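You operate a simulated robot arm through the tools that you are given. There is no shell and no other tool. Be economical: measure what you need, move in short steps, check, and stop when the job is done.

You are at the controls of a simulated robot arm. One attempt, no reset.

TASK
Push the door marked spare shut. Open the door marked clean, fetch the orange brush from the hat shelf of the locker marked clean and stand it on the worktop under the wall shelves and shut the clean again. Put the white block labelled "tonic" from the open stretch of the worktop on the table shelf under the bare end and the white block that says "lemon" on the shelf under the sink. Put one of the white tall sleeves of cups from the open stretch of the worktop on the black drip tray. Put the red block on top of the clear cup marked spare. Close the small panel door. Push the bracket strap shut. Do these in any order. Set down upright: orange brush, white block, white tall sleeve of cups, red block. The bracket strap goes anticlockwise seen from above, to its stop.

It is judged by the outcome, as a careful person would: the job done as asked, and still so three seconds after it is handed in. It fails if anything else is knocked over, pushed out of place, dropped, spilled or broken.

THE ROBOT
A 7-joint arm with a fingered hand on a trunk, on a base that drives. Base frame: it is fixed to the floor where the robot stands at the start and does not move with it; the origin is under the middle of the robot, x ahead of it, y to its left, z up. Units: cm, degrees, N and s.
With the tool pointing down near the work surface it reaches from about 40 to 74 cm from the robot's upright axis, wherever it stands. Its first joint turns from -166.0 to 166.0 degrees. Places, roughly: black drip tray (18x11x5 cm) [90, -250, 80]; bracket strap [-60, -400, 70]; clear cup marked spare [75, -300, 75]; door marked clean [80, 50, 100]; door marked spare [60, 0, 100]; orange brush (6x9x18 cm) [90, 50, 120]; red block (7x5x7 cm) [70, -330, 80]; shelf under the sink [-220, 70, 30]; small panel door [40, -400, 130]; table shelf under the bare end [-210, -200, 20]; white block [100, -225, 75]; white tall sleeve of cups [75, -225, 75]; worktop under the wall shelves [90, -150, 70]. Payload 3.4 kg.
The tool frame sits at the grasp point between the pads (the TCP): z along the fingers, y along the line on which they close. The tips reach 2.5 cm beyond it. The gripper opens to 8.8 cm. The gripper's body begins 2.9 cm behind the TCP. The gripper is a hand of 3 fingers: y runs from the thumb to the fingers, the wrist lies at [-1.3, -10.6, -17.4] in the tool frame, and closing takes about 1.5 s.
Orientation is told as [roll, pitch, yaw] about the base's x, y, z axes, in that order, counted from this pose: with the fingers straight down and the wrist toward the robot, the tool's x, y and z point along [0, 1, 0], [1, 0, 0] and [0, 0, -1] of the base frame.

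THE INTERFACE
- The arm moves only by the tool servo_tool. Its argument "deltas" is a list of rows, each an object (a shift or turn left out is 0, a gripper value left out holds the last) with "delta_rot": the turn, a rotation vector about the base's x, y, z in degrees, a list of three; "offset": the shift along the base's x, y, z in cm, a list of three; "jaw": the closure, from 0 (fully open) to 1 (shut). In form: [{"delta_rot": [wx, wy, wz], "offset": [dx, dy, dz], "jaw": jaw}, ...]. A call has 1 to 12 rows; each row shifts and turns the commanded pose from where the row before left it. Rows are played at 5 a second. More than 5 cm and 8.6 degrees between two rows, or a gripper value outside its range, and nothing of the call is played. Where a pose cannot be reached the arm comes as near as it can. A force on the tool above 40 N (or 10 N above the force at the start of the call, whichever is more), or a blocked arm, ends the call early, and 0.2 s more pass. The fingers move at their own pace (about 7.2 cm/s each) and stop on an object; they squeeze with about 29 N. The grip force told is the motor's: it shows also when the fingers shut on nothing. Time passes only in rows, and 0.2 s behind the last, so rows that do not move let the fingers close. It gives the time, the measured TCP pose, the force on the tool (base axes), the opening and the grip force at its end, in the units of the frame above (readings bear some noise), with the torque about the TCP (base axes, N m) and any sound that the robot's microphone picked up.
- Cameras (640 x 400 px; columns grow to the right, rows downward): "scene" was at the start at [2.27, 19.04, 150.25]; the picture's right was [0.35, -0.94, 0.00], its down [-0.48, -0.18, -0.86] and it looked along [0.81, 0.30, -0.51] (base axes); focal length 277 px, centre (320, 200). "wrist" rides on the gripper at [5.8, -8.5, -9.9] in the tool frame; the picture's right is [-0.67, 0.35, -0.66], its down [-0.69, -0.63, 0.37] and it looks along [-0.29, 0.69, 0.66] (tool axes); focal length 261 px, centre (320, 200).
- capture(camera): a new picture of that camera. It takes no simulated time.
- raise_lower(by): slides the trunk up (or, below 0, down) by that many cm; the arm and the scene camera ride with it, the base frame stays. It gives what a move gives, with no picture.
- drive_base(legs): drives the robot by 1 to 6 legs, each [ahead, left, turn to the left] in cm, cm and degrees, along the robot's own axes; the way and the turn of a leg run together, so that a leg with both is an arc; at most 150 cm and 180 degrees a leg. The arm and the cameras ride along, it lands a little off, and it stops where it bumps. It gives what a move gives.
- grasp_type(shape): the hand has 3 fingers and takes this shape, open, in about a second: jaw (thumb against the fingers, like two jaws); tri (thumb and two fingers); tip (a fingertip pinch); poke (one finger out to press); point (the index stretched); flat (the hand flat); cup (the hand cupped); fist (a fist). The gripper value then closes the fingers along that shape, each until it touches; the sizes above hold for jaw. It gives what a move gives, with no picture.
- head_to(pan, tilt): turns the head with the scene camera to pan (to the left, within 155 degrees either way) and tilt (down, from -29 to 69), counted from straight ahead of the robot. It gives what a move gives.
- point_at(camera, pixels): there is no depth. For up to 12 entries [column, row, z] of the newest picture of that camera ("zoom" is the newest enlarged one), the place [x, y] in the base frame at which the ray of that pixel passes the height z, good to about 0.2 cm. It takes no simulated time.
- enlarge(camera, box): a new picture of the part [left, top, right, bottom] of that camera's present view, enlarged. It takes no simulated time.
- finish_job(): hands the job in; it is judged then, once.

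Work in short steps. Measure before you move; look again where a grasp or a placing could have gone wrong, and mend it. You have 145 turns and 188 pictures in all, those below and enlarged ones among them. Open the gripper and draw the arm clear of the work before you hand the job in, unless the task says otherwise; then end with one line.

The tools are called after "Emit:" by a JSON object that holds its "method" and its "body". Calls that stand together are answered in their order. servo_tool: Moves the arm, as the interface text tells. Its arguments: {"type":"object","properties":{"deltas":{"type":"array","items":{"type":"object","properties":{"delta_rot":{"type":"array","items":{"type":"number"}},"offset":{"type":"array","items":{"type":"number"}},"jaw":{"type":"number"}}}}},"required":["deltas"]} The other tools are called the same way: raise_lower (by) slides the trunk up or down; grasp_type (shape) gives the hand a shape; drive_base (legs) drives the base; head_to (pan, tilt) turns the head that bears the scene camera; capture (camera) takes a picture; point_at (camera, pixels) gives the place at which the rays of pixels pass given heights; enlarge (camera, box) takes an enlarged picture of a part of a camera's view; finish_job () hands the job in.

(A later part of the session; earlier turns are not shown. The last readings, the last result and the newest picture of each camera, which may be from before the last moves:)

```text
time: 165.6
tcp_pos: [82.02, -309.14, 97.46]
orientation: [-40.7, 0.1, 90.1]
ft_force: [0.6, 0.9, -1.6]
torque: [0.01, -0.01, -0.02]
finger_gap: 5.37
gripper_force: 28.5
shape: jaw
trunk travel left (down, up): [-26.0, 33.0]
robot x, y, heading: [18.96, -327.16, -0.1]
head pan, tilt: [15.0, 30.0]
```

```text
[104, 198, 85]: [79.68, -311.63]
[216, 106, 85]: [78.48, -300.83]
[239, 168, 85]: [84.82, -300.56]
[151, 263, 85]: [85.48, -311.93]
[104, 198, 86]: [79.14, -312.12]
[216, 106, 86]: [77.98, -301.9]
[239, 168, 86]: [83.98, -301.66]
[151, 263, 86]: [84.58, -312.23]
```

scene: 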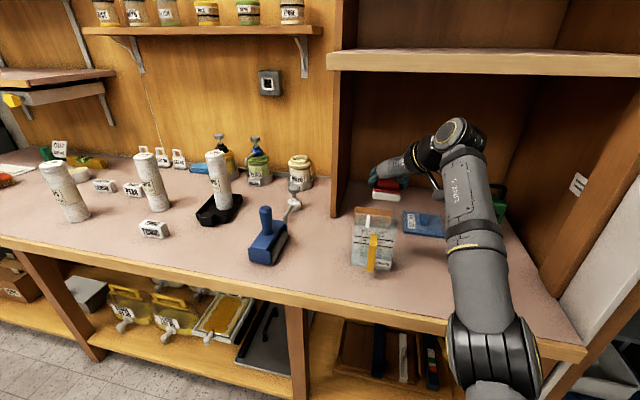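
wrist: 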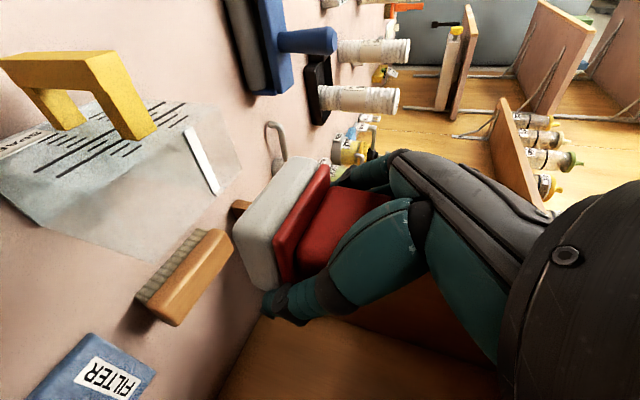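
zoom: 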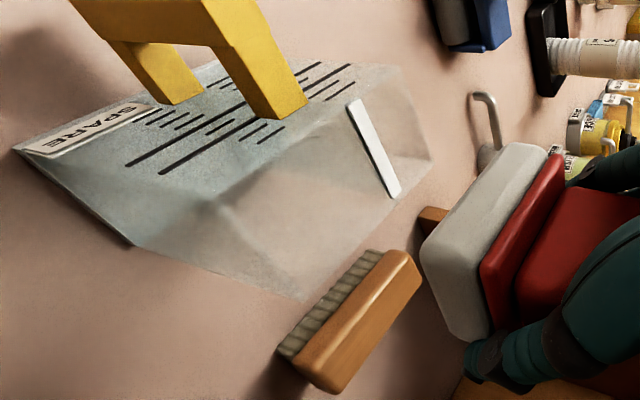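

The cup top spans x 79–85, y -301…-312. I shift the block -1.4 x, +1.0 y, lower 5.5 cm, and look.

Emit:
{"method": "servo_tool", "body": {"deltas": [{"offset": [-1.4, 1.0, 0]}, {"offset": [0, 0, -2]}, {"offset": [0, 0, -2]}, {"offset": [0, 0, -1.5]}, {}]}}

Emit:
{"method": "enlarge", "body": {"camera": "wrist", "box": [0, 60, 330, 330]}}

Emit:
{"method": "enlarge", "body": {"camera": "scene", "box": [330, 160, 430, 280]}}

```text
time: 166.8
tcp_pos: [80.61, -308.26, 91.91]
orientation: [-40.6, 0.2, 90.1]
ft_force: [0.2, 0.2, -1.1]
torque: [0.0, -0.02, 0.01]
finger_gap: 5.38
gripper_force: 29.3
shape: jaw
trunk travel left (down, up): [-26.0, 33.0]
robot x, y, heading: [19.15, -327.11, 0.2]
head pan, tilt: [15.0, 30.0]
```

```text
1.48 times, centred on (165, 195) of wrist
```

zoom: 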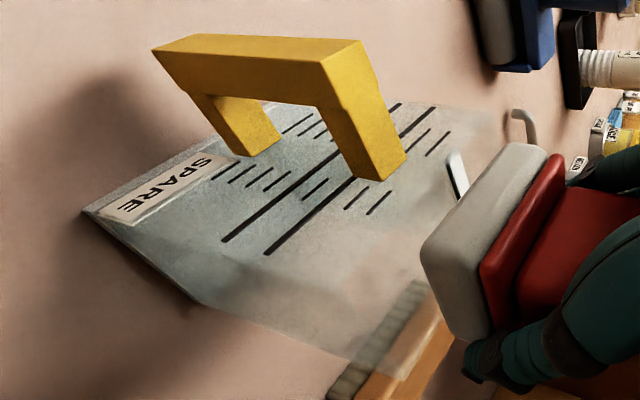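

```text
3.33 times, centred on (380, 220) of scene
```

zoom: 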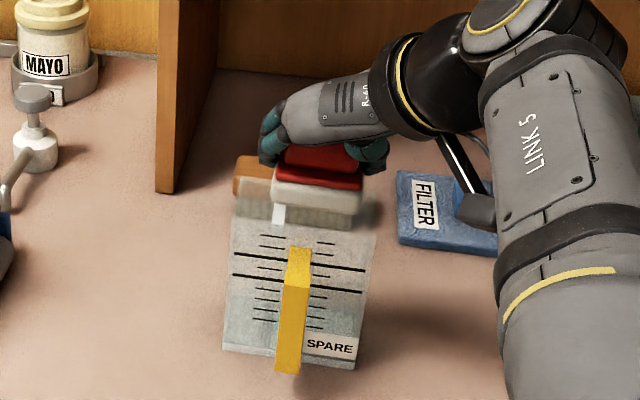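

The block is nearly over the top but overlaps the strip. I shift 0.7 cm right, 0.3 deeper, and lower slowly to contact.

Emit:
{"method": "servo_tool", "body": {"deltas": [{"offset": [0.3, -0.7, 0]}, {"offset": [0, 0, -0.6]}, {"offset": [0, 0, -0.5]}, {}]}}

Emit:
{"method": "enlarge", "body": {"camera": "scene", "box": [330, 160, 430, 280]}}

```text
time: 167.8
tcp_pos: [80.87, -308.87, 90.87]
orientation: [-40.7, 0.1, 90.1]
ft_force: [0.1, 0.6, -2.0]
torque: [0.01, 0.03, 0.0]
finger_gap: 5.38
gripper_force: 29.1
shape: jaw
trunk travel left (down, up): [-26.0, 33.0]
robot x, y, heading: [19.05, -326.77, -0.4]
head pan, tilt: [15.0, 30.0]
```

```text
3.33 times, centred on (380, 220) of scene
```

zoom: 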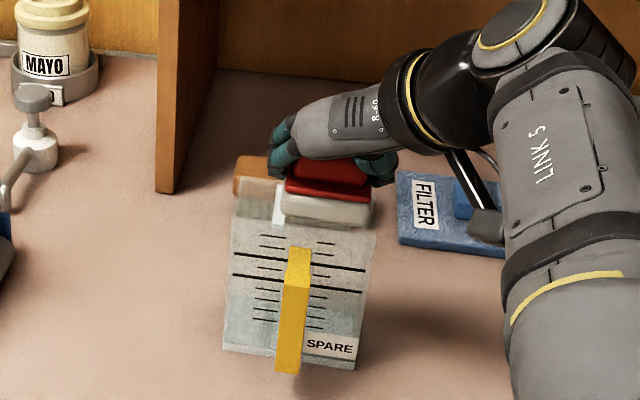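

The position is right: it's clear of the strip. I nudge 0.3 deeper and lower to contact.

Emit:
{"method": "servo_tool", "body": {"deltas": [{"offset": [0.3, 0.1, -0.3]}, {"offset": [0, 0, -0.4]}, {}]}}

Emit:
{"method": "servo_tool", "body": {"deltas": [{"offset": [0, 0, -0.4]}, {}]}}

Emit:
{"method": "enlarge", "body": {"camera": "scene", "box": [330, 160, 430, 280]}}

```text
time: 168.6
tcp_pos: [81.25, -308.62, 90.04]
orientation: [-40.7, 0.0, 90.1]
ft_force: [0.9, 0.5, -0.6]
torque: [0.03, 0.0, -0.03]
finger_gap: 5.38
gripper_force: 28.4
shape: jaw
trunk travel left (down, up): [-26.0, 33.0]
robot x, y, heading: [19.08, -327.11, 0.1]
head pan, tilt: [15.0, 30.0]
```

```text
time: 169.2
tcp_pos: [81.16, -308.7, 89.9]
orientation: [-40.9, -0.1, 90.1]
ft_force: [-0.7, 0.3, 12.3]
torque: [0.11, -0.22, -0.05]
finger_gap: 5.33
gripper_force: 29.5
shape: jaw
trunk travel left (down, up): [-26.0, 33.0]
robot x, y, heading: [19.13, -326.91, -0.3]
head pan, tilt: [15.0, 30.0]
```

```text
3.33 times, centred on (380, 220) of scene
```

zoom: 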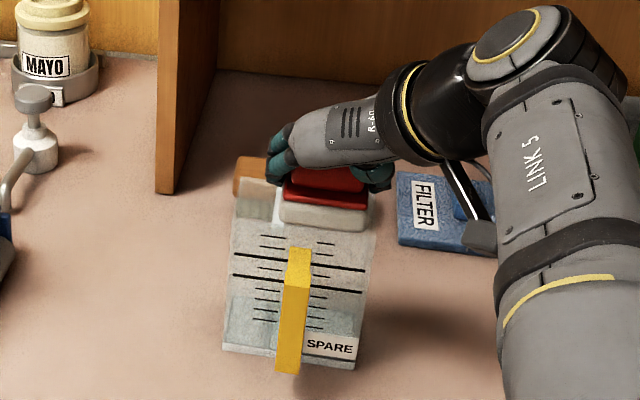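

Contact. I check the overhang at the front with the wrist camera before opening.

Emit:
{"method": "enlarge", "body": {"camera": "wrist", "box": [60, 60, 390, 330]}}

```text
1.48 times, centred on (225, 195) of wrist
```

zoom: 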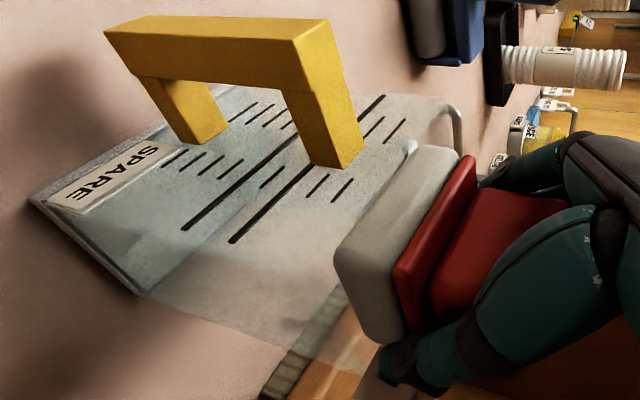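

The block sits on the top, well supported. I relieve slightly, open gently, and retreat along the finger axis.

Emit:
{"method": "servo_tool", "body": {"deltas": [{"offset": [0, 0, 0.15]}, {"jaw": 0.3}, {"jaw": 0.2}, {"jaw": 0.1}, {"jaw": 0}, {"jaw": 0}, {"offset": [-1.2, 0, 1.5]}, {"offset": [-1.9, 0, 2.3]}, {"offset": [-1.9, 0, 2.3]}, {"offset": [-3, 0, 2.3]}]}}

Emit:
{"method": "enlarge", "body": {"camera": "scene", "box": [330, 160, 430, 280]}}

```text
time: 171.4
tcp_pos: [73.33, -308.83, 98.37]
orientation: [-40.6, 0.3, 90.0]
ft_force: [0.6, -0.3, -0.6]
torque: [0.02, -0.03, 0.02]
finger_gap: 8.77
gripper_force: 0.1
shape: jaw
trunk travel left (down, up): [-26.0, 33.0]
robot x, y, heading: [18.87, -326.75, -0.2]
head pan, tilt: [15.0, 30.0]
```

```text
3.33 times, centred on (380, 220) of scene
```

zoom: 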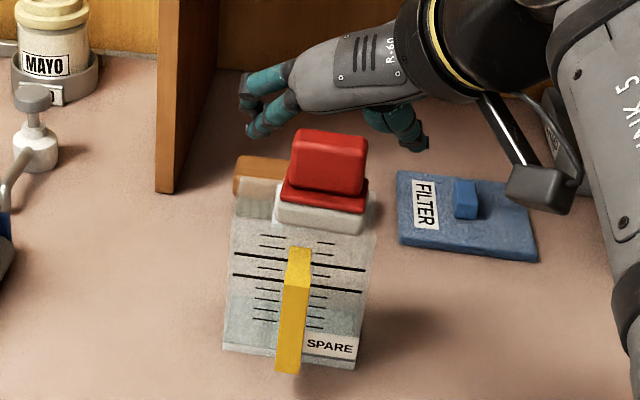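

The red block stands on the spare cup. Now the wall at y≈-400: I back off, turn right, and look at the panel and strap.

Emit:
{"method": "drive_base", "body": {"legs": [[-32, 0, 0], [0, 30, 0], [0, 0, -90]]}}

Emit:
{"method": "head_to", "body": {"pan": 0, "tilt": 8}}

Emit:
{"method": "capture", "body": {"camera": "scene"}}

```text
time: 178.9
tcp_pos: [6.3, -351.18, 98.26]
orientation: [-40.6, 0.1, 1.5]
ft_force: [-0.1, 0.4, -0.5]
torque: [0.02, -0.02, -0.02]
finger_gap: 8.8
gripper_force: 0.0
shape: jaw
trunk travel left (down, up): [-26.0, 33.0]
robot x, y, heading: [-13.34, -297.72, -88.6]
head pan, tilt: [15.0, 30.0]
```

```text
time: 179.8
tcp_pos: [6.28, -351.23, 98.43]
orientation: [-40.7, 0.0, 1.5]
ft_force: [0.5, 0.4, 0.2]
torque: [0.0, -0.05, 0.02]
finger_gap: 8.8
gripper_force: 0.0
shape: jaw
trunk travel left (down, up): [-26.0, 33.0]
robot x, y, heading: [-13.1, -296.98, -88.7]
head pan, tilt: [0.0, 8.0]
```

```text
70 pictures are left
```

scene: 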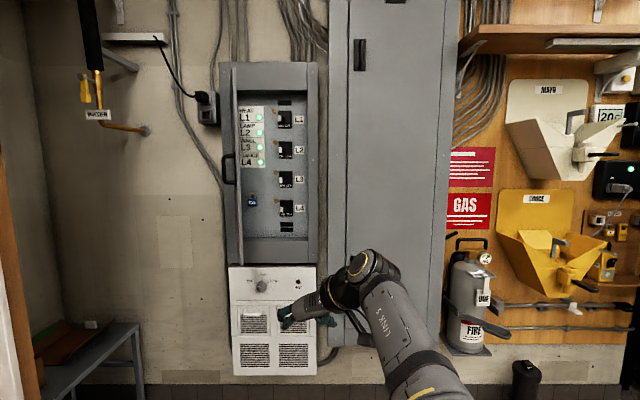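

The breaker panel is at (270,165) with its door apparently open at its left edge. The extinguisher bracket is at (470,300). I enlarge both.

Emit:
{"method": "enlarge", "body": {"camera": "scene", "box": [180, 40, 360, 280]}}

Emit:
{"method": "enlarge", "body": {"camera": "scene", "box": [430, 220, 540, 370]}}

```text
1.67 times, centred on (270, 160) of scene
```

zoom: 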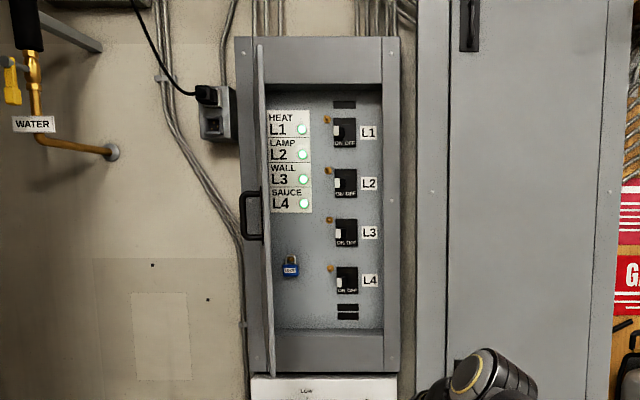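

```text
2.67 times, centred on (485, 295) of scene
```

zoom: 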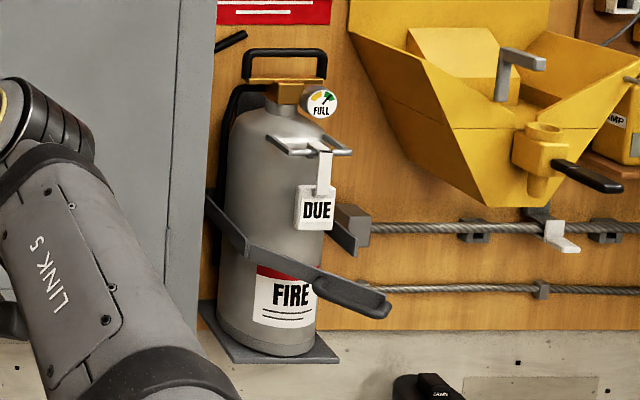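

The panel door is hinged on its left and open 90°, edge-on at about x≈36, spanning roughly z 99–148. The extinguisher strap is the bar at zoom (350,290), hinged at its left. First the panel: I raise, yaw the fingers to the right, and close the hand.

Emit:
{"method": "raise_lower", "body": {"by": 20}}

Emit:
{"method": "servo_tool", "body": {"deltas": [{"delta_rot": [0, 0, -8.3], "jaw": 1}, {"delta_rot": [0, 0, -8.3]}, {"delta_rot": [0, 0, -8.3]}, {"delta_rot": [0, 0, -8.3]}, {"delta_rot": [0, 0, -8.3]}, {"delta_rot": [0, 0, -8.3]}]}}

Emit:
{"method": "drive_base", "body": {"legs": [[0, 32, -1.3]]}}

Emit:
{"method": "head_to", "body": {"pan": 0, "tilt": 20}}

Emit:
{"method": "capture", "body": {"camera": "scene"}}

```text
time: 182.0
tcp_pos: [6.22, -351.29, 118.37]
orientation: [-40.7, 0.2, 1.6]
ft_force: [-1.3, 0.0, -0.5]
torque: [0.01, 0.02, 0.0]
finger_gap: 8.79
gripper_force: 0.1
shape: jaw
trunk travel left (down, up): [-46.0, 13.0]
robot x, y, heading: [-13.11, -297.54, -88.6]
head pan, tilt: [0.0, 8.0]
```

```text
time: 183.4
tcp_pos: [6.39, -351.24, 118.35]
orientation: [-40.7, 0.1, -48.5]
ft_force: [-0.7, -0.4, 0.2]
torque: [0.0, -0.03, -0.05]
finger_gap: 0.0
gripper_force: 29.1
shape: jaw
trunk travel left (down, up): [-46.0, 13.0]
robot x, y, heading: [-13.33, -297.45, -88.8]
head pan, tilt: [0.0, 8.0]
```

```text
time: 185.5
tcp_pos: [36.71, -351.23, 118.36]
orientation: [-40.7, 0.0, -49.5]
ft_force: [-0.2, -0.3, 0.1]
torque: [0.01, 0.02, -0.01]
finger_gap: 0.02
gripper_force: 28.8
shape: jaw
trunk travel left (down, up): [-46.0, 13.0]
robot x, y, heading: [18.55, -296.98, -89.8]
head pan, tilt: [0.0, 8.0]
```

```text
time: 186.2
tcp_pos: [36.48, -351.16, 118.36]
orientation: [-40.6, 0.2, -49.5]
ft_force: [0.6, 0.6, 0.2]
torque: [-0.01, 0.0, 0.03]
finger_gap: 0.0
gripper_force: 29.6
shape: jaw
trunk travel left (down, up): [-46.0, 13.0]
robot x, y, heading: [18.69, -297.02, -89.9]
head pan, tilt: [0.0, 20.0]
```

```text
67 pictures are left
```

scene: 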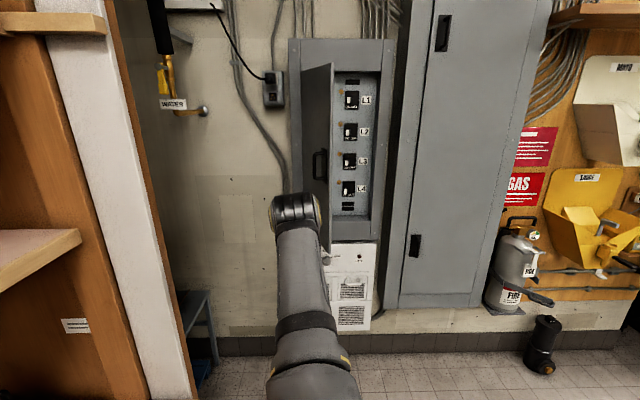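

The door's outer face is visible now: hinge near (43,-392), free edge near (34.5,-365). I move the hand to its left and then forward, beside the outer face.

Emit:
{"method": "servo_tool", "body": {"deltas": [{"offset": [4, 0, 0]}, {"offset": [4, 0, 0]}]}}

Emit:
{"method": "drive_base", "body": {"legs": [[16, 0, 0]]}}

Emit:
{"method": "capture", "body": {"camera": "scene"}}

```text
time: 186.8
tcp_pos: [44.82, -351.42, 118.2]
orientation: [-40.7, 0.2, -49.6]
ft_force: [0.4, 0.0, 0.7]
torque: [0.01, -0.02, 0.04]
finger_gap: 0.0
gripper_force: 29.2
shape: jaw
trunk travel left (down, up): [-46.0, 13.0]
robot x, y, heading: [18.08, -297.05, -90.2]
head pan, tilt: [0.0, 20.0]
```

```text
time: 188.2
tcp_pos: [44.52, -367.28, 118.26]
orientation: [-40.7, 0.2, -49.6]
ft_force: [1.0, -0.2, 0.1]
torque: [0.06, -0.04, 0.01]
finger_gap: 0.0
gripper_force: 28.6
shape: jaw
trunk travel left (down, up): [-46.0, 13.0]
robot x, y, heading: [18.33, -312.77, -90.1]
head pan, tilt: [0.0, 20.0]
```

```text
66 pictures are left
```

scene: 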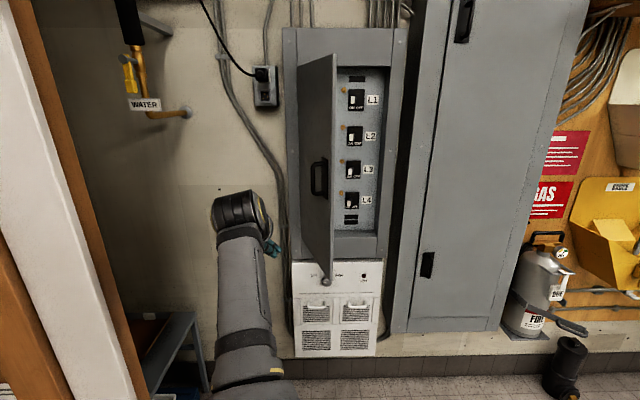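

The hand is beside the outer face with no contact. I sweep right, then forward, following the door arc.

Emit:
{"method": "drive_base", "body": {"legs": [[2, -11, 0], [6, -7, 0]]}}

Emit:
{"method": "capture", "body": {"camera": "scene"}}

```text
time: 190.1
tcp_pos: [26.5, -375.31, 118.37]
orientation: [-40.7, 0.1, -49.6]
ft_force: [-0.7, -0.1, -0.4]
torque: [0.01, 0.0, 0.03]
finger_gap: 0.0
gripper_force: 28.8
shape: jaw
trunk travel left (down, up): [-46.0, 13.0]
robot x, y, heading: [-0.03, -320.88, -89.8]
head pan, tilt: [0.0, 20.0]
```

```text
65 pictures are left
```

scene: 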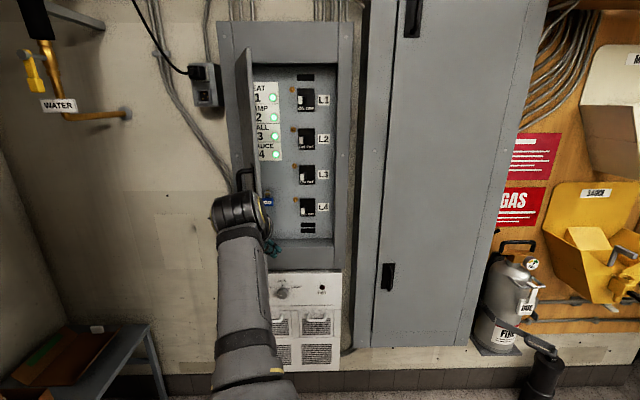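

No contact was felt, and the fingers now appear in front of the opening. I measure the wall distance and zoom in.

Emit:
{"method": "enlarge", "body": {"camera": "scene", "box": [190, 20, 370, 290]}}

Emit:
{"method": "point_at", "body": {"camera": "scene", "pixels": [[200, 395, 0], [400, 375, 0], [272, 245, 116], [257, 160, 130], [340, 266, 100], [340, 266, 105], [236, 50, 150], [340, 20, 160]]}}

```text
1.48 times, centred on (280, 155) of scene
```

zoom: 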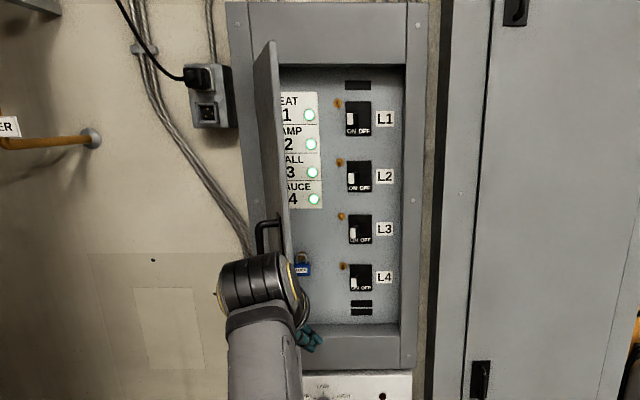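

```text
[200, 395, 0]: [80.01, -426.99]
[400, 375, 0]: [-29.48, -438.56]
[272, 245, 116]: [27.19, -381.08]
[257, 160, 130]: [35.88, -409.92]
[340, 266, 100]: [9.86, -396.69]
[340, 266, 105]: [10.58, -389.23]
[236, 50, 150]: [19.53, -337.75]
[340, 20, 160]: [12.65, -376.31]
```

The wall is at about y=-430, so the panel front is near -415 and the door's free edge near (32,-387). The hand passed in front of it. I go back left, then 15 cm further forward.

Emit:
{"method": "drive_base", "body": {"legs": [[0, 18, 0], [15, 0, 0]]}}

Emit:
{"method": "capture", "body": {"camera": "scene"}}

```text
time: 192.6
tcp_pos: [44.71, -390.07, 118.27]
orientation: [-40.7, 0.2, -49.6]
ft_force: [0.1, 0.6, 0.3]
torque: [0.0, -0.01, 0.03]
finger_gap: 0.0
gripper_force: 29.2
shape: jaw
trunk travel left (down, up): [-46.0, 13.0]
robot x, y, heading: [18.7, -335.44, -89.8]
head pan, tilt: [0.0, 20.0]
```

```text
63 pictures are left
```

scene: 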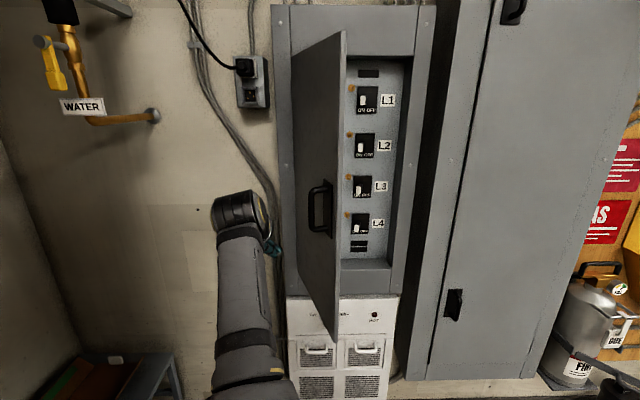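

Now the hand is left of the door at the right depth. I sweep right and forward.

Emit:
{"method": "drive_base", "body": {"legs": [[2, -14, 0], [4, -6, 0]]}}

Emit:
{"method": "capture", "body": {"camera": "scene"}}

```text
time: 194.6
tcp_pos: [24.63, -396.11, 118.33]
orientation: [-40.7, 0.0, -49.4]
ft_force: [-0.3, -0.2, -0.6]
torque: [-0.03, 0.0, -0.01]
finger_gap: 0.0
gripper_force: 28.9
shape: jaw
trunk travel left (down, up): [-46.0, 13.0]
robot x, y, heading: [-1.62, -341.75, -89.7]
head pan, tilt: [0.0, 20.0]
```

```text
62 pictures are left
```

scene: 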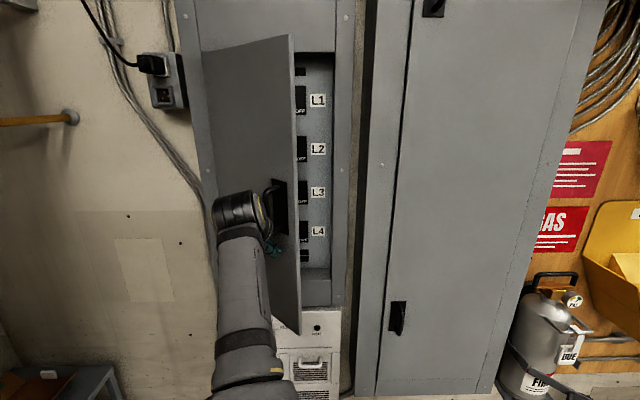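

The door is swinging shut. I continue forward and right.

Emit:
{"method": "drive_base", "body": {"legs": [[6, -5, 0], [6, -2, 0]]}}

Emit:
{"method": "capture", "body": {"camera": "scene"}}

```text
time: 196.2
tcp_pos: [17.62, -408.14, 118.26]
orientation: [-40.8, 0.2, -49.4]
ft_force: [0.2, -0.4, -0.3]
torque: [0.0, -0.03, -0.01]
finger_gap: 0.0
gripper_force: 28.8
shape: jaw
trunk travel left (down, up): [-46.0, 13.0]
robot x, y, heading: [-8.79, -353.95, -89.7]
head pan, tilt: [0.0, 20.0]
```

```text
61 pictures are left
```

scene: 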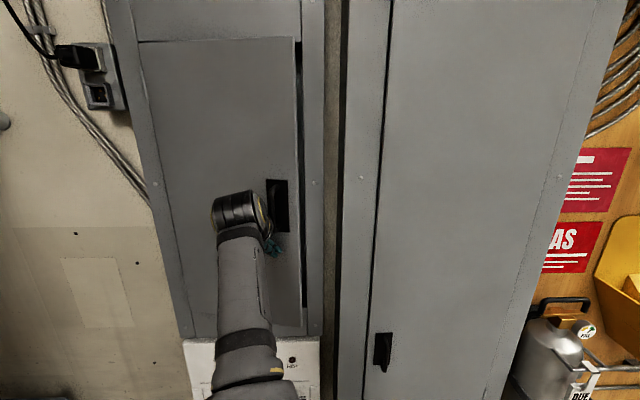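

It's nearly shut. I finish with small arm pushes toward the wall until it stops.

Emit:
{"method": "servo_tool", "body": {"deltas": [{"offset": [0, -1, 0]}, {"offset": [0, -1, 0]}, {"offset": [0, -1, 0]}, {"offset": [0, -1, 0]}, {"offset": [0, -1, 0]}, {"offset": [0, -1, 0]}]}}

Emit:
{"method": "enlarge", "body": {"camera": "scene", "box": [80, 0, 340, 350]}}

```text
time: 197.6
tcp_pos: [17.09, -413.44, 117.33]
orientation: [-40.7, 0.2, -49.4]
ft_force: [1.0, -0.5, -0.3]
torque: [0.02, 0.0, 0.0]
finger_gap: 0.0
gripper_force: 29.0
shape: jaw
out of reach, approached as far as the arm can: row 5, 6
trunk travel left (down, up): [-46.0, 13.0]
robot x, y, heading: [-8.62, -353.97, -89.8]
head pan, tilt: [0.0, 20.0]
```

```text
1.14 times, centred on (210, 175) of scene
```

zoom: 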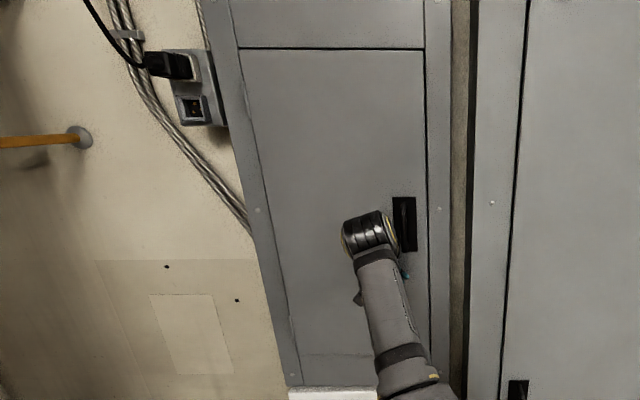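

It looks flush, but no firm contact yet. I press with the base a little.

Emit:
{"method": "drive_base", "body": {"legs": [[4, 0, 0]]}}

Emit:
{"method": "drive_base", "body": {"legs": [[-30, 0, 0]]}}

Emit:
{"method": "capture", "body": {"camera": "scene"}}

```text
time: 198.5
tcp_pos: [17.29, -414.67, 117.6]
orientation: [-40.3, 0.5, -49.0]
ft_force: [-5.0, 23.0, 2.1]
torque: [-0.13, -0.05, -0.02]
finger_gap: 0.0
gripper_force: 29.0
shape: jaw
trunk travel left (down, up): [-46.0, 13.0]
robot x, y, heading: [-8.78, -355.71, -89.6]
head pan, tilt: [0.0, 20.0]
stopped in leg 1: the force on the tool passed its limit at 61 N (the readings are from after the stop); the commanded pose is now the measured one
```

```text
time: 200.5
tcp_pos: [17.31, -384.66, 117.37]
orientation: [-40.1, 0.5, -49.1]
ft_force: [0.0, -0.9, 0.4]
torque: [-0.03, 0.02, 0.0]
finger_gap: 0.0
gripper_force: 28.9
shape: jaw
trunk travel left (down, up): [-46.0, 13.0]
robot x, y, heading: [-8.83, -325.48, -90.0]
head pan, tilt: [0.0, 20.0]
```

```text
59 pictures are left
```

scene: 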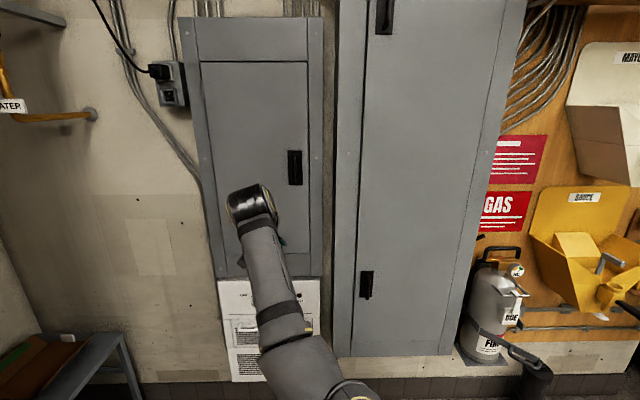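

The panel is shut. Now the extinguisher strap: I zoom in on it and estimate its free end at z≈65–75.

Emit:
{"method": "enlarge", "body": {"camera": "scene", "box": [440, 220, 600, 400]}}

Emit:
{"method": "point_at", "body": {"camera": "scene", "pixels": [[545, 368, 65], [545, 368, 75], [480, 350, 55], [490, 362, 50], [515, 352, 70], [468, 322, 75]]}}

```text
2.22 times, centred on (520, 310) of scene
```

zoom: 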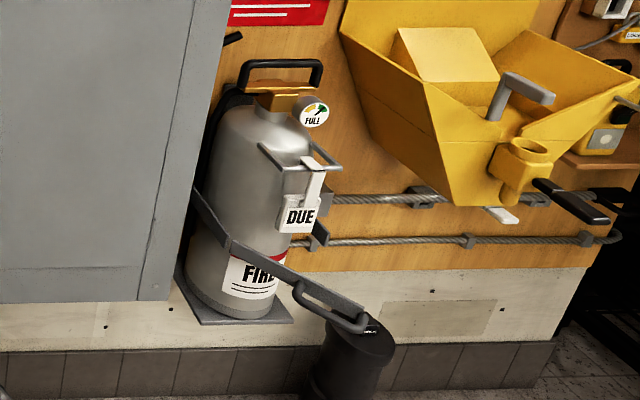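

```text
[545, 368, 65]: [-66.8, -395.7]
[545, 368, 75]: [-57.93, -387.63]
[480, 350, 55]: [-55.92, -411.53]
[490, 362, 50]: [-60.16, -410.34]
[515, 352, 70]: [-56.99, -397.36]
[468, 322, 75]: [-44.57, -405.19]
```

The strap's free end with its handle is near (-62,-392), z≈70, and must be pushed toward the wall. I bring the hand inward, drive right, and lower.

Emit:
{"method": "servo_tool", "body": {"deltas": [{"offset": [-4, 0, 0]}, {"offset": [-4, 0, 0]}, {"offset": [-4, 0, 0]}, {"offset": [-4, 0, 0]}]}}

Emit:
{"method": "drive_base", "body": {"legs": [[0, -48, 0]]}}

Emit:
{"method": "raise_lower", "body": {"by": -30}}

Emit:
{"method": "head_to", "body": {"pan": -15, "tilt": 30}}

Emit:
{"method": "capture", "body": {"camera": "scene"}}

```text
time: 201.5
tcp_pos: [1.24, -384.85, 117.28]
orientation: [-40.2, 0.4, -49.0]
ft_force: [-0.6, -1.0, -0.2]
torque: [-0.02, -0.02, 0.02]
finger_gap: 0.01
gripper_force: 29.2
shape: jaw
trunk travel left (down, up): [-46.0, 13.0]
robot x, y, heading: [-9.02, -325.57, -89.9]
head pan, tilt: [0.0, 20.0]
```

```text
time: 204.4
tcp_pos: [-48.43, -384.88, 117.37]
orientation: [-40.2, 0.6, -49.4]
ft_force: [0.0, -1.1, -0.3]
torque: [-0.01, 0.03, -0.01]
finger_gap: 0.0
gripper_force: 29.0
shape: jaw
trunk travel left (down, up): [-46.0, 13.0]
robot x, y, heading: [-58.44, -325.75, -89.9]
head pan, tilt: [0.0, 20.0]
```

```text
time: 207.4
tcp_pos: [-48.34, -384.92, 87.45]
orientation: [-40.3, 0.4, -49.4]
ft_force: [-0.2, -0.9, -0.4]
torque: [-0.01, -0.02, 0.03]
finger_gap: 0.0
gripper_force: 29.0
shape: jaw
trunk travel left (down, up): [-16.0, 43.0]
robot x, y, heading: [-58.2, -325.57, -90.0]
head pan, tilt: [0.0, 20.0]
```

```text
time: 208.2
tcp_pos: [-48.26, -384.93, 87.33]
orientation: [-40.1, 0.5, -49.5]
ft_force: [-0.1, -0.7, -0.1]
torque: [0.01, -0.03, -0.04]
finger_gap: 0.04
gripper_force: 29.0
shape: jaw
trunk travel left (down, up): [-16.0, 43.0]
robot x, y, heading: [-58.25, -325.6, -90.1]
head pan, tilt: [-15.0, 30.0]
```

```text
57 pictures are left
```

scene: 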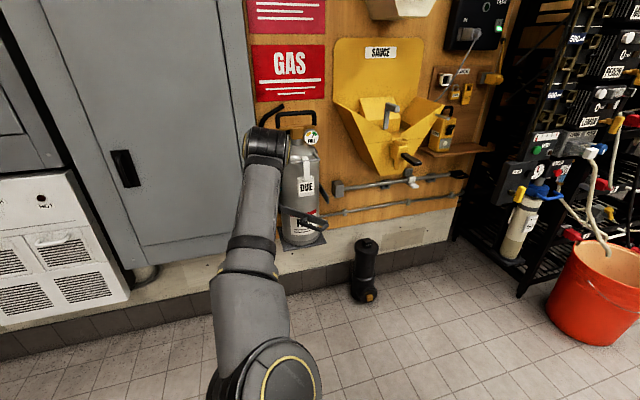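

The strap's free end is at (320,222). I zoom and measure it from here.

Emit:
{"method": "enlarge", "body": {"camera": "scene", "box": [240, 90, 360, 270]}}

Emit:
{"method": "point_at", "body": {"camera": "scene", "pixels": [[322, 226, 65], [322, 226, 70], [300, 215, 65], [300, 215, 70], [305, 245, 50], [322, 238, 52]]}}

```text
2.22 times, centred on (300, 180) of scene
```

zoom: 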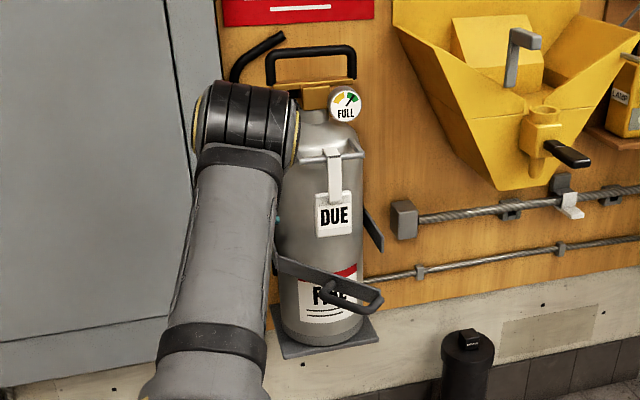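

```text
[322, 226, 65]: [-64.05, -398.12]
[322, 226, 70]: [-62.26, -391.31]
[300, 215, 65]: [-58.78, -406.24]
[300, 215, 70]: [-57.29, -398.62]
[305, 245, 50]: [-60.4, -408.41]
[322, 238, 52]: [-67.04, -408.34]
```

The two views intersect at (-62.3,-391.5,70) for the strap's free end. I back off, shift right, and lower in front of it.

Emit:
{"method": "drive_base", "body": {"legs": [[-7, 0, 0], [0, -13, 0]]}}

Emit:
{"method": "raise_lower", "body": {"by": -16}}

Emit:
{"method": "servo_tool", "body": {"deltas": [{"offset": [0, 0, -2]}]}}

Emit:
{"method": "head_to", "body": {"pan": -15, "tilt": 22}}

Emit:
{"method": "capture", "body": {"camera": "scene"}}

Emit:
{"method": "capture", "body": {"camera": "wrist"}}

```text
time: 210.1
tcp_pos: [-61.37, -378.06, 87.43]
orientation: [-40.2, 0.6, -49.4]
ft_force: [0.5, -0.1, -0.2]
torque: [0.01, -0.04, 0.0]
finger_gap: 0.0
gripper_force: 29.4
shape: jaw
trunk travel left (down, up): [-16.0, 43.0]
robot x, y, heading: [-71.17, -318.67, -89.9]
head pan, tilt: [-15.0, 30.0]
```

```text
time: 211.9
tcp_pos: [-61.42, -378.01, 71.46]
orientation: [-40.2, 0.5, -49.4]
ft_force: [0.3, -0.8, 0.9]
torque: [0.0, -0.04, 0.0]
finger_gap: 0.0
gripper_force: 29.0
shape: jaw
trunk travel left (down, up): [0.0, 59.0]
robot x, y, heading: [-70.54, -319.15, -90.0]
head pan, tilt: [-15.0, 30.0]
```

```text
time: 212.3
tcp_pos: [-61.46, -378.03, 69.44]
orientation: [-40.2, 0.5, -49.3]
ft_force: [-0.4, -0.4, 0.7]
torque: [0.0, -0.01, 0.0]
finger_gap: 0.01
gripper_force: 29.1
shape: jaw
trunk travel left (down, up): [0.0, 59.0]
robot x, y, heading: [-71.11, -318.45, -90.0]
head pan, tilt: [-15.0, 30.0]
```

```text
time: 213.0
tcp_pos: [-61.38, -378.06, 69.39]
orientation: [-40.4, 0.5, -49.4]
ft_force: [-0.5, 0.8, 0.0]
torque: [-0.02, 0.02, -0.04]
finger_gap: 0.0
gripper_force: 29.1
shape: jaw
trunk travel left (down, up): [0.0, 59.0]
robot x, y, heading: [-71.22, -318.77, -90.1]
head pan, tilt: [-15.0, 22.0]
```

```text
55 pictures are left
```

scene: 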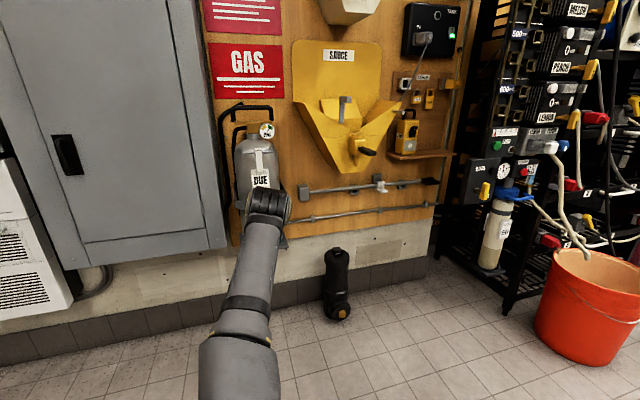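

```text
54 pictures are left
```

wrist: 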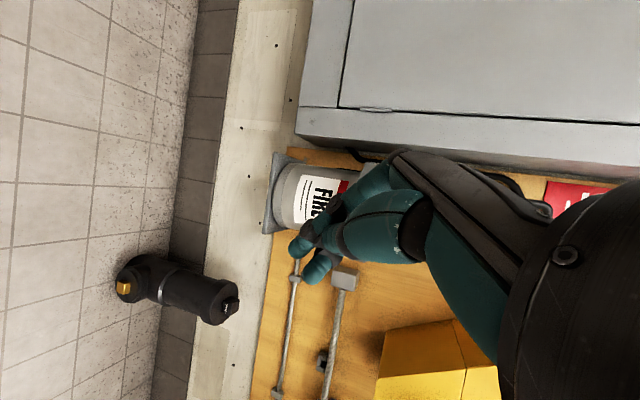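

The hand is in front of the strap. I push toward the wall with the base.

Emit:
{"method": "drive_base", "body": {"legs": [[16, 0, 0]]}}

Emit:
{"method": "capture", "body": {"camera": "wrist"}}

Emit:
{"method": "enlarge", "body": {"camera": "scene", "box": [180, 90, 340, 280]}}

```text
time: 214.4
tcp_pos: [-61.43, -394.18, 69.47]
orientation: [-40.2, 0.5, -49.3]
ft_force: [-0.8, 0.7, -1.0]
torque: [0.0, -0.02, 0.03]
finger_gap: 0.03
gripper_force: 29.2
shape: jaw
trunk travel left (down, up): [0.0, 59.0]
robot x, y, heading: [-71.52, -334.78, -89.6]
head pan, tilt: [-15.0, 22.0]
```

```text
53 pictures are left
```

wrist: 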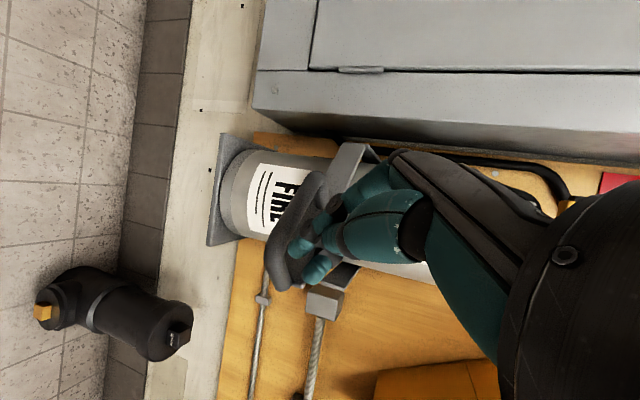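

```text
2.11 times, centred on (260, 185) of scene
```

zoom: 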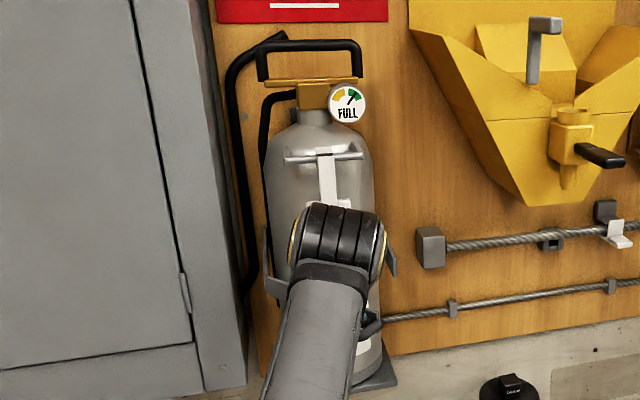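

The fingers bear on the strap's handle. I keep pushing in small moves until it stops.

Emit:
{"method": "drive_base", "body": {"legs": [[6, 0, 0]]}}

Emit:
{"method": "drive_base", "body": {"legs": [[5, -1, 0]]}}

Emit:
{"method": "capture", "body": {"camera": "wrist"}}

Emit:
{"method": "enlarge", "body": {"camera": "scene", "box": [180, 90, 340, 280]}}

```text
time: 215.4
tcp_pos: [-61.37, -400.27, 69.42]
orientation: [-40.2, 0.5, -49.2]
ft_force: [0.9, 0.6, 0.1]
torque: [0.03, -0.01, 0.0]
finger_gap: 0.01
gripper_force: 28.9
shape: jaw
trunk travel left (down, up): [0.0, 59.0]
robot x, y, heading: [-70.99, -340.87, -90.1]
head pan, tilt: [-15.0, 22.0]
```

```text
time: 216.3
tcp_pos: [-62.32, -405.08, 69.42]
orientation: [-40.2, 0.5, -49.4]
ft_force: [-0.7, 0.6, 0.0]
torque: [0.02, 0.0, 0.0]
finger_gap: 0.0
gripper_force: 29.1
shape: jaw
trunk travel left (down, up): [0.0, 59.0]
robot x, y, heading: [-71.95, -345.76, -89.6]
head pan, tilt: [-15.0, 22.0]
```

```text
51 pictures are left
```

wrist: 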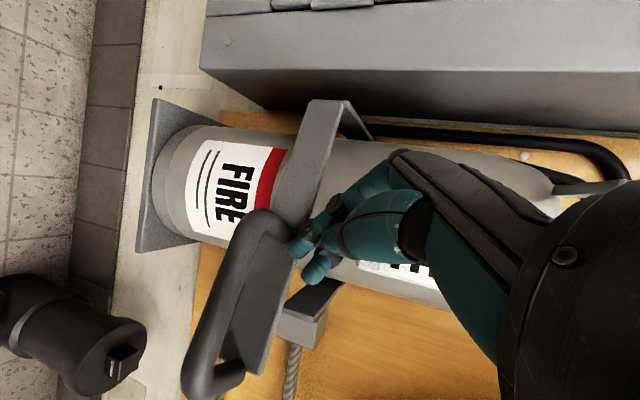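

```text
2.11 times, centred on (260, 185) of scene
```

zoom: 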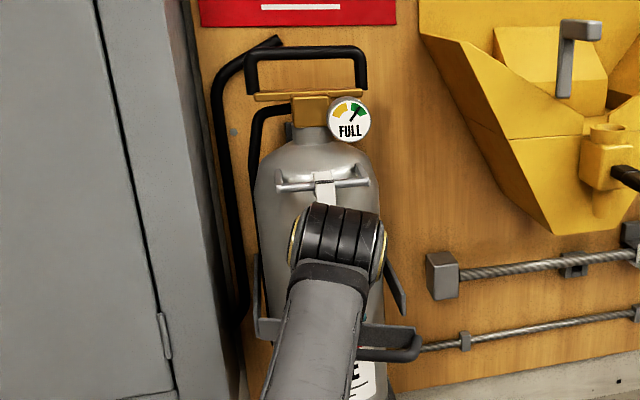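

The fingers are passing above the strap, which sits a few cm lower. I back off, lower 5 cm, shift 3 cm right, and push again.

Emit:
{"method": "drive_base", "body": {"legs": [[-18, 0, 0]]}}

Emit:
{"method": "servo_tool", "body": {"deltas": [{"offset": [-1, 0, -3]}, {"offset": [-1, 0, -2.5]}]}}

Emit:
{"method": "drive_base", "body": {"legs": [[11, 0, 0]]}}

Emit:
{"method": "capture", "body": {"camera": "wrist"}}

```text
time: 217.9
tcp_pos: [-62.1, -386.68, 69.37]
orientation: [-40.2, 0.5, -49.0]
ft_force: [0.9, -0.1, -0.4]
torque: [0.03, 0.03, 0.01]
finger_gap: 0.02
gripper_force: 29.2
shape: jaw
trunk travel left (down, up): [0.0, 59.0]
robot x, y, heading: [-72.09, -327.58, -89.8]
head pan, tilt: [-15.0, 22.0]
```

```text
time: 218.5
tcp_pos: [-63.92, -386.61, 63.81]
orientation: [-40.3, 0.5, -48.9]
ft_force: [-0.4, -0.6, 0.0]
torque: [0.02, -0.02, 0.0]
finger_gap: 0.02
gripper_force: 28.7
shape: jaw
trunk travel left (down, up): [0.0, 59.0]
robot x, y, heading: [-71.86, -327.69, -89.7]
head pan, tilt: [-15.0, 22.0]
```

```text
time: 219.7
tcp_pos: [-64.06, -397.76, 63.8]
orientation: [-40.4, 0.5, -49.0]
ft_force: [1.2, -0.2, 0.1]
torque: [0.01, -0.03, -0.02]
finger_gap: 0.0
gripper_force: 28.7
shape: jaw
trunk travel left (down, up): [0.0, 59.0]
robot x, y, heading: [-72.49, -338.39, -89.9]
head pan, tilt: [-15.0, 22.0]
```

```text
49 pictures are left
```

wrist: 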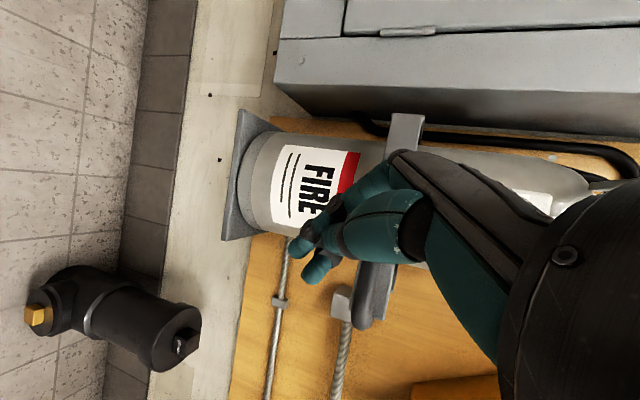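

The hand is now squarely in front of the strap and it's moving. I push further.

Emit:
{"method": "drive_base", "body": {"legs": [[5, 0, 0]]}}

Emit:
{"method": "drive_base", "body": {"legs": [[4, -1, 0]]}}

Emit:
{"method": "capture", "body": {"camera": "wrist"}}

Emit:
{"method": "enlarge", "body": {"camera": "scene", "box": [180, 90, 340, 300]}}

```text
time: 220.6
tcp_pos: [-63.86, -402.81, 63.81]
orientation: [-40.3, 0.5, -49.0]
ft_force: [-0.5, 0.9, 0.1]
torque: [-0.02, -0.02, 0.0]
finger_gap: 0.0
gripper_force: 28.8
shape: jaw
trunk travel left (down, up): [0.0, 59.0]
robot x, y, heading: [-72.27, -343.71, -89.5]
head pan, tilt: [-15.0, 22.0]
```

```text
time: 221.5
tcp_pos: [-64.43, -406.75, 63.54]
orientation: [-40.1, 0.8, -48.5]
ft_force: [25.5, 14.6, -23.6]
torque: [-0.02, 0.86, 0.54]
finger_gap: 0.0
gripper_force: 29.1
shape: jaw
trunk travel left (down, up): [0.0, 59.0]
robot x, y, heading: [-73.1, -347.63, -90.0]
head pan, tilt: [-15.0, 22.0]
```

```text
48 pictures are left
```

wrist: 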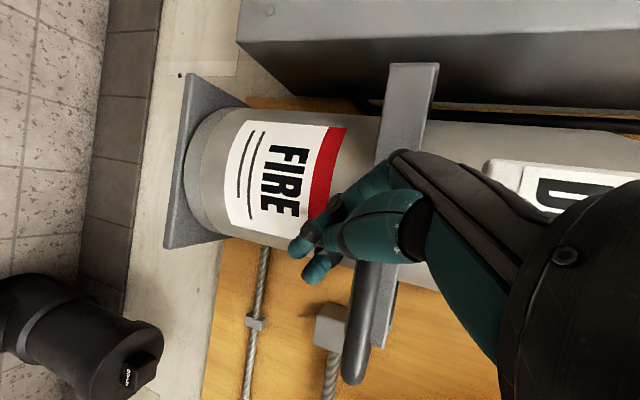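

```text
1.90 times, centred on (260, 195) of scene
```

zoom: 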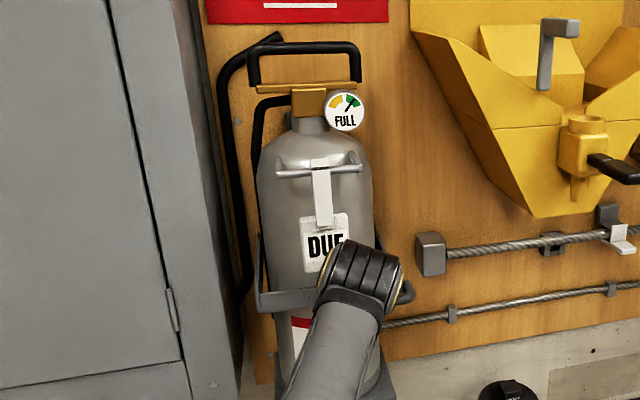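

Contact forces rose to about 38 N and the strap lies across the bottle. I back off and inspect.

Emit:
{"method": "drive_base", "body": {"legs": [[-22, 0, 0]]}}

Emit:
{"method": "raise_lower", "body": {"by": 35}}

Emit:
{"method": "head_to", "body": {"pan": -12, "tilt": 32}}

Emit:
{"method": "enlarge", "body": {"camera": "scene", "box": [200, 80, 400, 300]}}

```text
time: 223.2
tcp_pos: [-64.88, -384.62, 63.63]
orientation: [-40.0, 0.8, -48.8]
ft_force: [0.4, -0.7, 0.3]
torque: [0.0, 0.03, 0.0]
finger_gap: 0.0
gripper_force: 29.3
shape: jaw
trunk travel left (down, up): [0.0, 59.0]
robot x, y, heading: [-72.95, -325.49, -89.9]
head pan, tilt: [-15.0, 22.0]
```

```text
time: 226.6
tcp_pos: [-64.79, -384.57, 98.63]
orientation: [-40.0, 0.7, -48.8]
ft_force: [0.0, -0.1, -0.5]
torque: [0.03, -0.01, 0.0]
finger_gap: 0.0
gripper_force: 29.4
shape: jaw
trunk travel left (down, up): [-35.0, 24.0]
robot x, y, heading: [-72.76, -325.33, -90.0]
head pan, tilt: [-15.0, 22.0]
```

```text
time: 227.3
tcp_pos: [-64.86, -384.62, 98.55]
orientation: [-40.0, 0.7, -49.0]
ft_force: [0.3, -0.6, 0.0]
torque: [0.02, 0.02, 0.01]
finger_gap: 0.0
gripper_force: 28.5
shape: jaw
trunk travel left (down, up): [-35.0, 24.0]
robot x, y, heading: [-73.03, -325.39, -90.0]
head pan, tilt: [-12.0, 32.0]
```

```text
1.82 times, centred on (300, 190) of scene
```

zoom: 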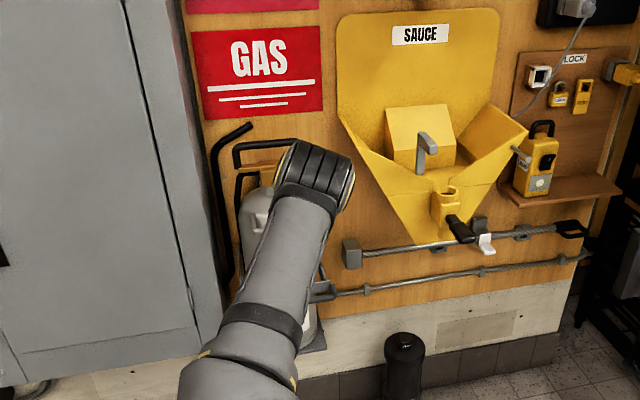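

The arm hides it, so I slide left 30 cm to look.

Emit:
{"method": "drive_base", "body": {"legs": [[-10, 32, 0]]}}

Emit:
{"method": "head_to", "body": {"pan": -30, "tilt": 30}}

Emit:
{"method": "enlarge", "body": {"camera": "scene", "box": [220, 80, 460, 300]}}

```text
time: 229.5
tcp_pos: [-32.3, -374.57, 98.68]
orientation: [-40.0, 0.7, -48.5]
ft_force: [0.5, -0.4, 0.8]
torque: [0.03, 0.02, -0.02]
finger_gap: 0.0
gripper_force: 28.9
shape: jaw
trunk travel left (down, up): [-35.0, 24.0]
robot x, y, heading: [-40.95, -315.27, -89.5]
head pan, tilt: [-12.0, 32.0]
```

```text
time: 230.3
tcp_pos: [-32.27, -374.47, 98.63]
orientation: [-40.0, 0.8, -48.4]
ft_force: [0.5, -0.1, -0.3]
torque: [0.02, 0.01, 0.03]
finger_gap: 0.0
gripper_force: 29.1
shape: jaw
trunk travel left (down, up): [-35.0, 24.0]
robot x, y, heading: [-40.88, -315.59, -89.5]
head pan, tilt: [-30.0, 30.0]
```

```text
1.82 times, centred on (340, 190) of scene
```

zoom: 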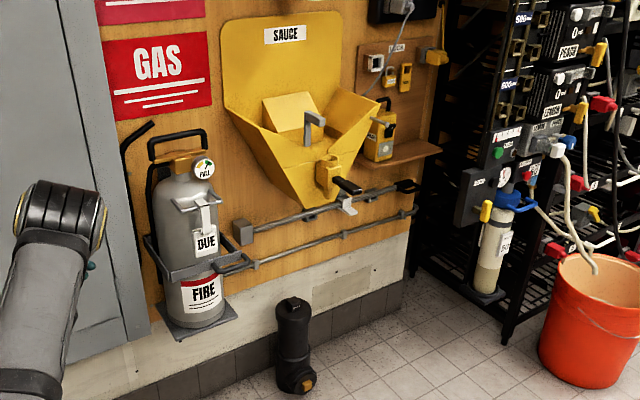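

Emit:
{"method": "enlarge", "body": {"camera": "scene", "box": [260, 130, 350, 270]}}

```text
2.86 times, centred on (305, 200) of scene
```

zoom: 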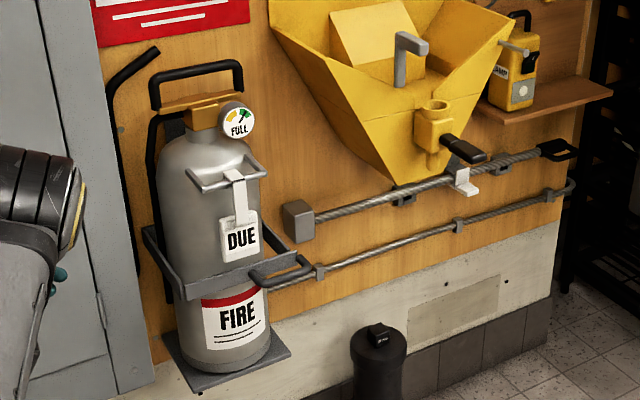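

The strap looks closed against the right arm. One tighter zoom to confirm.

Emit:
{"method": "enlarge", "body": {"camera": "scene", "box": [240, 195, 320, 245]}}

```text
8.00 times, centred on (280, 220) of scene
```

zoom: 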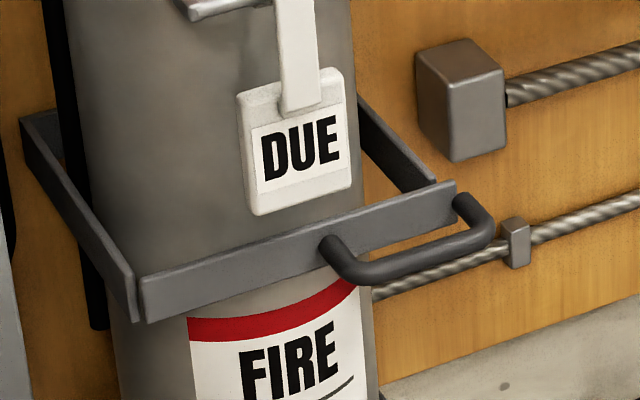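

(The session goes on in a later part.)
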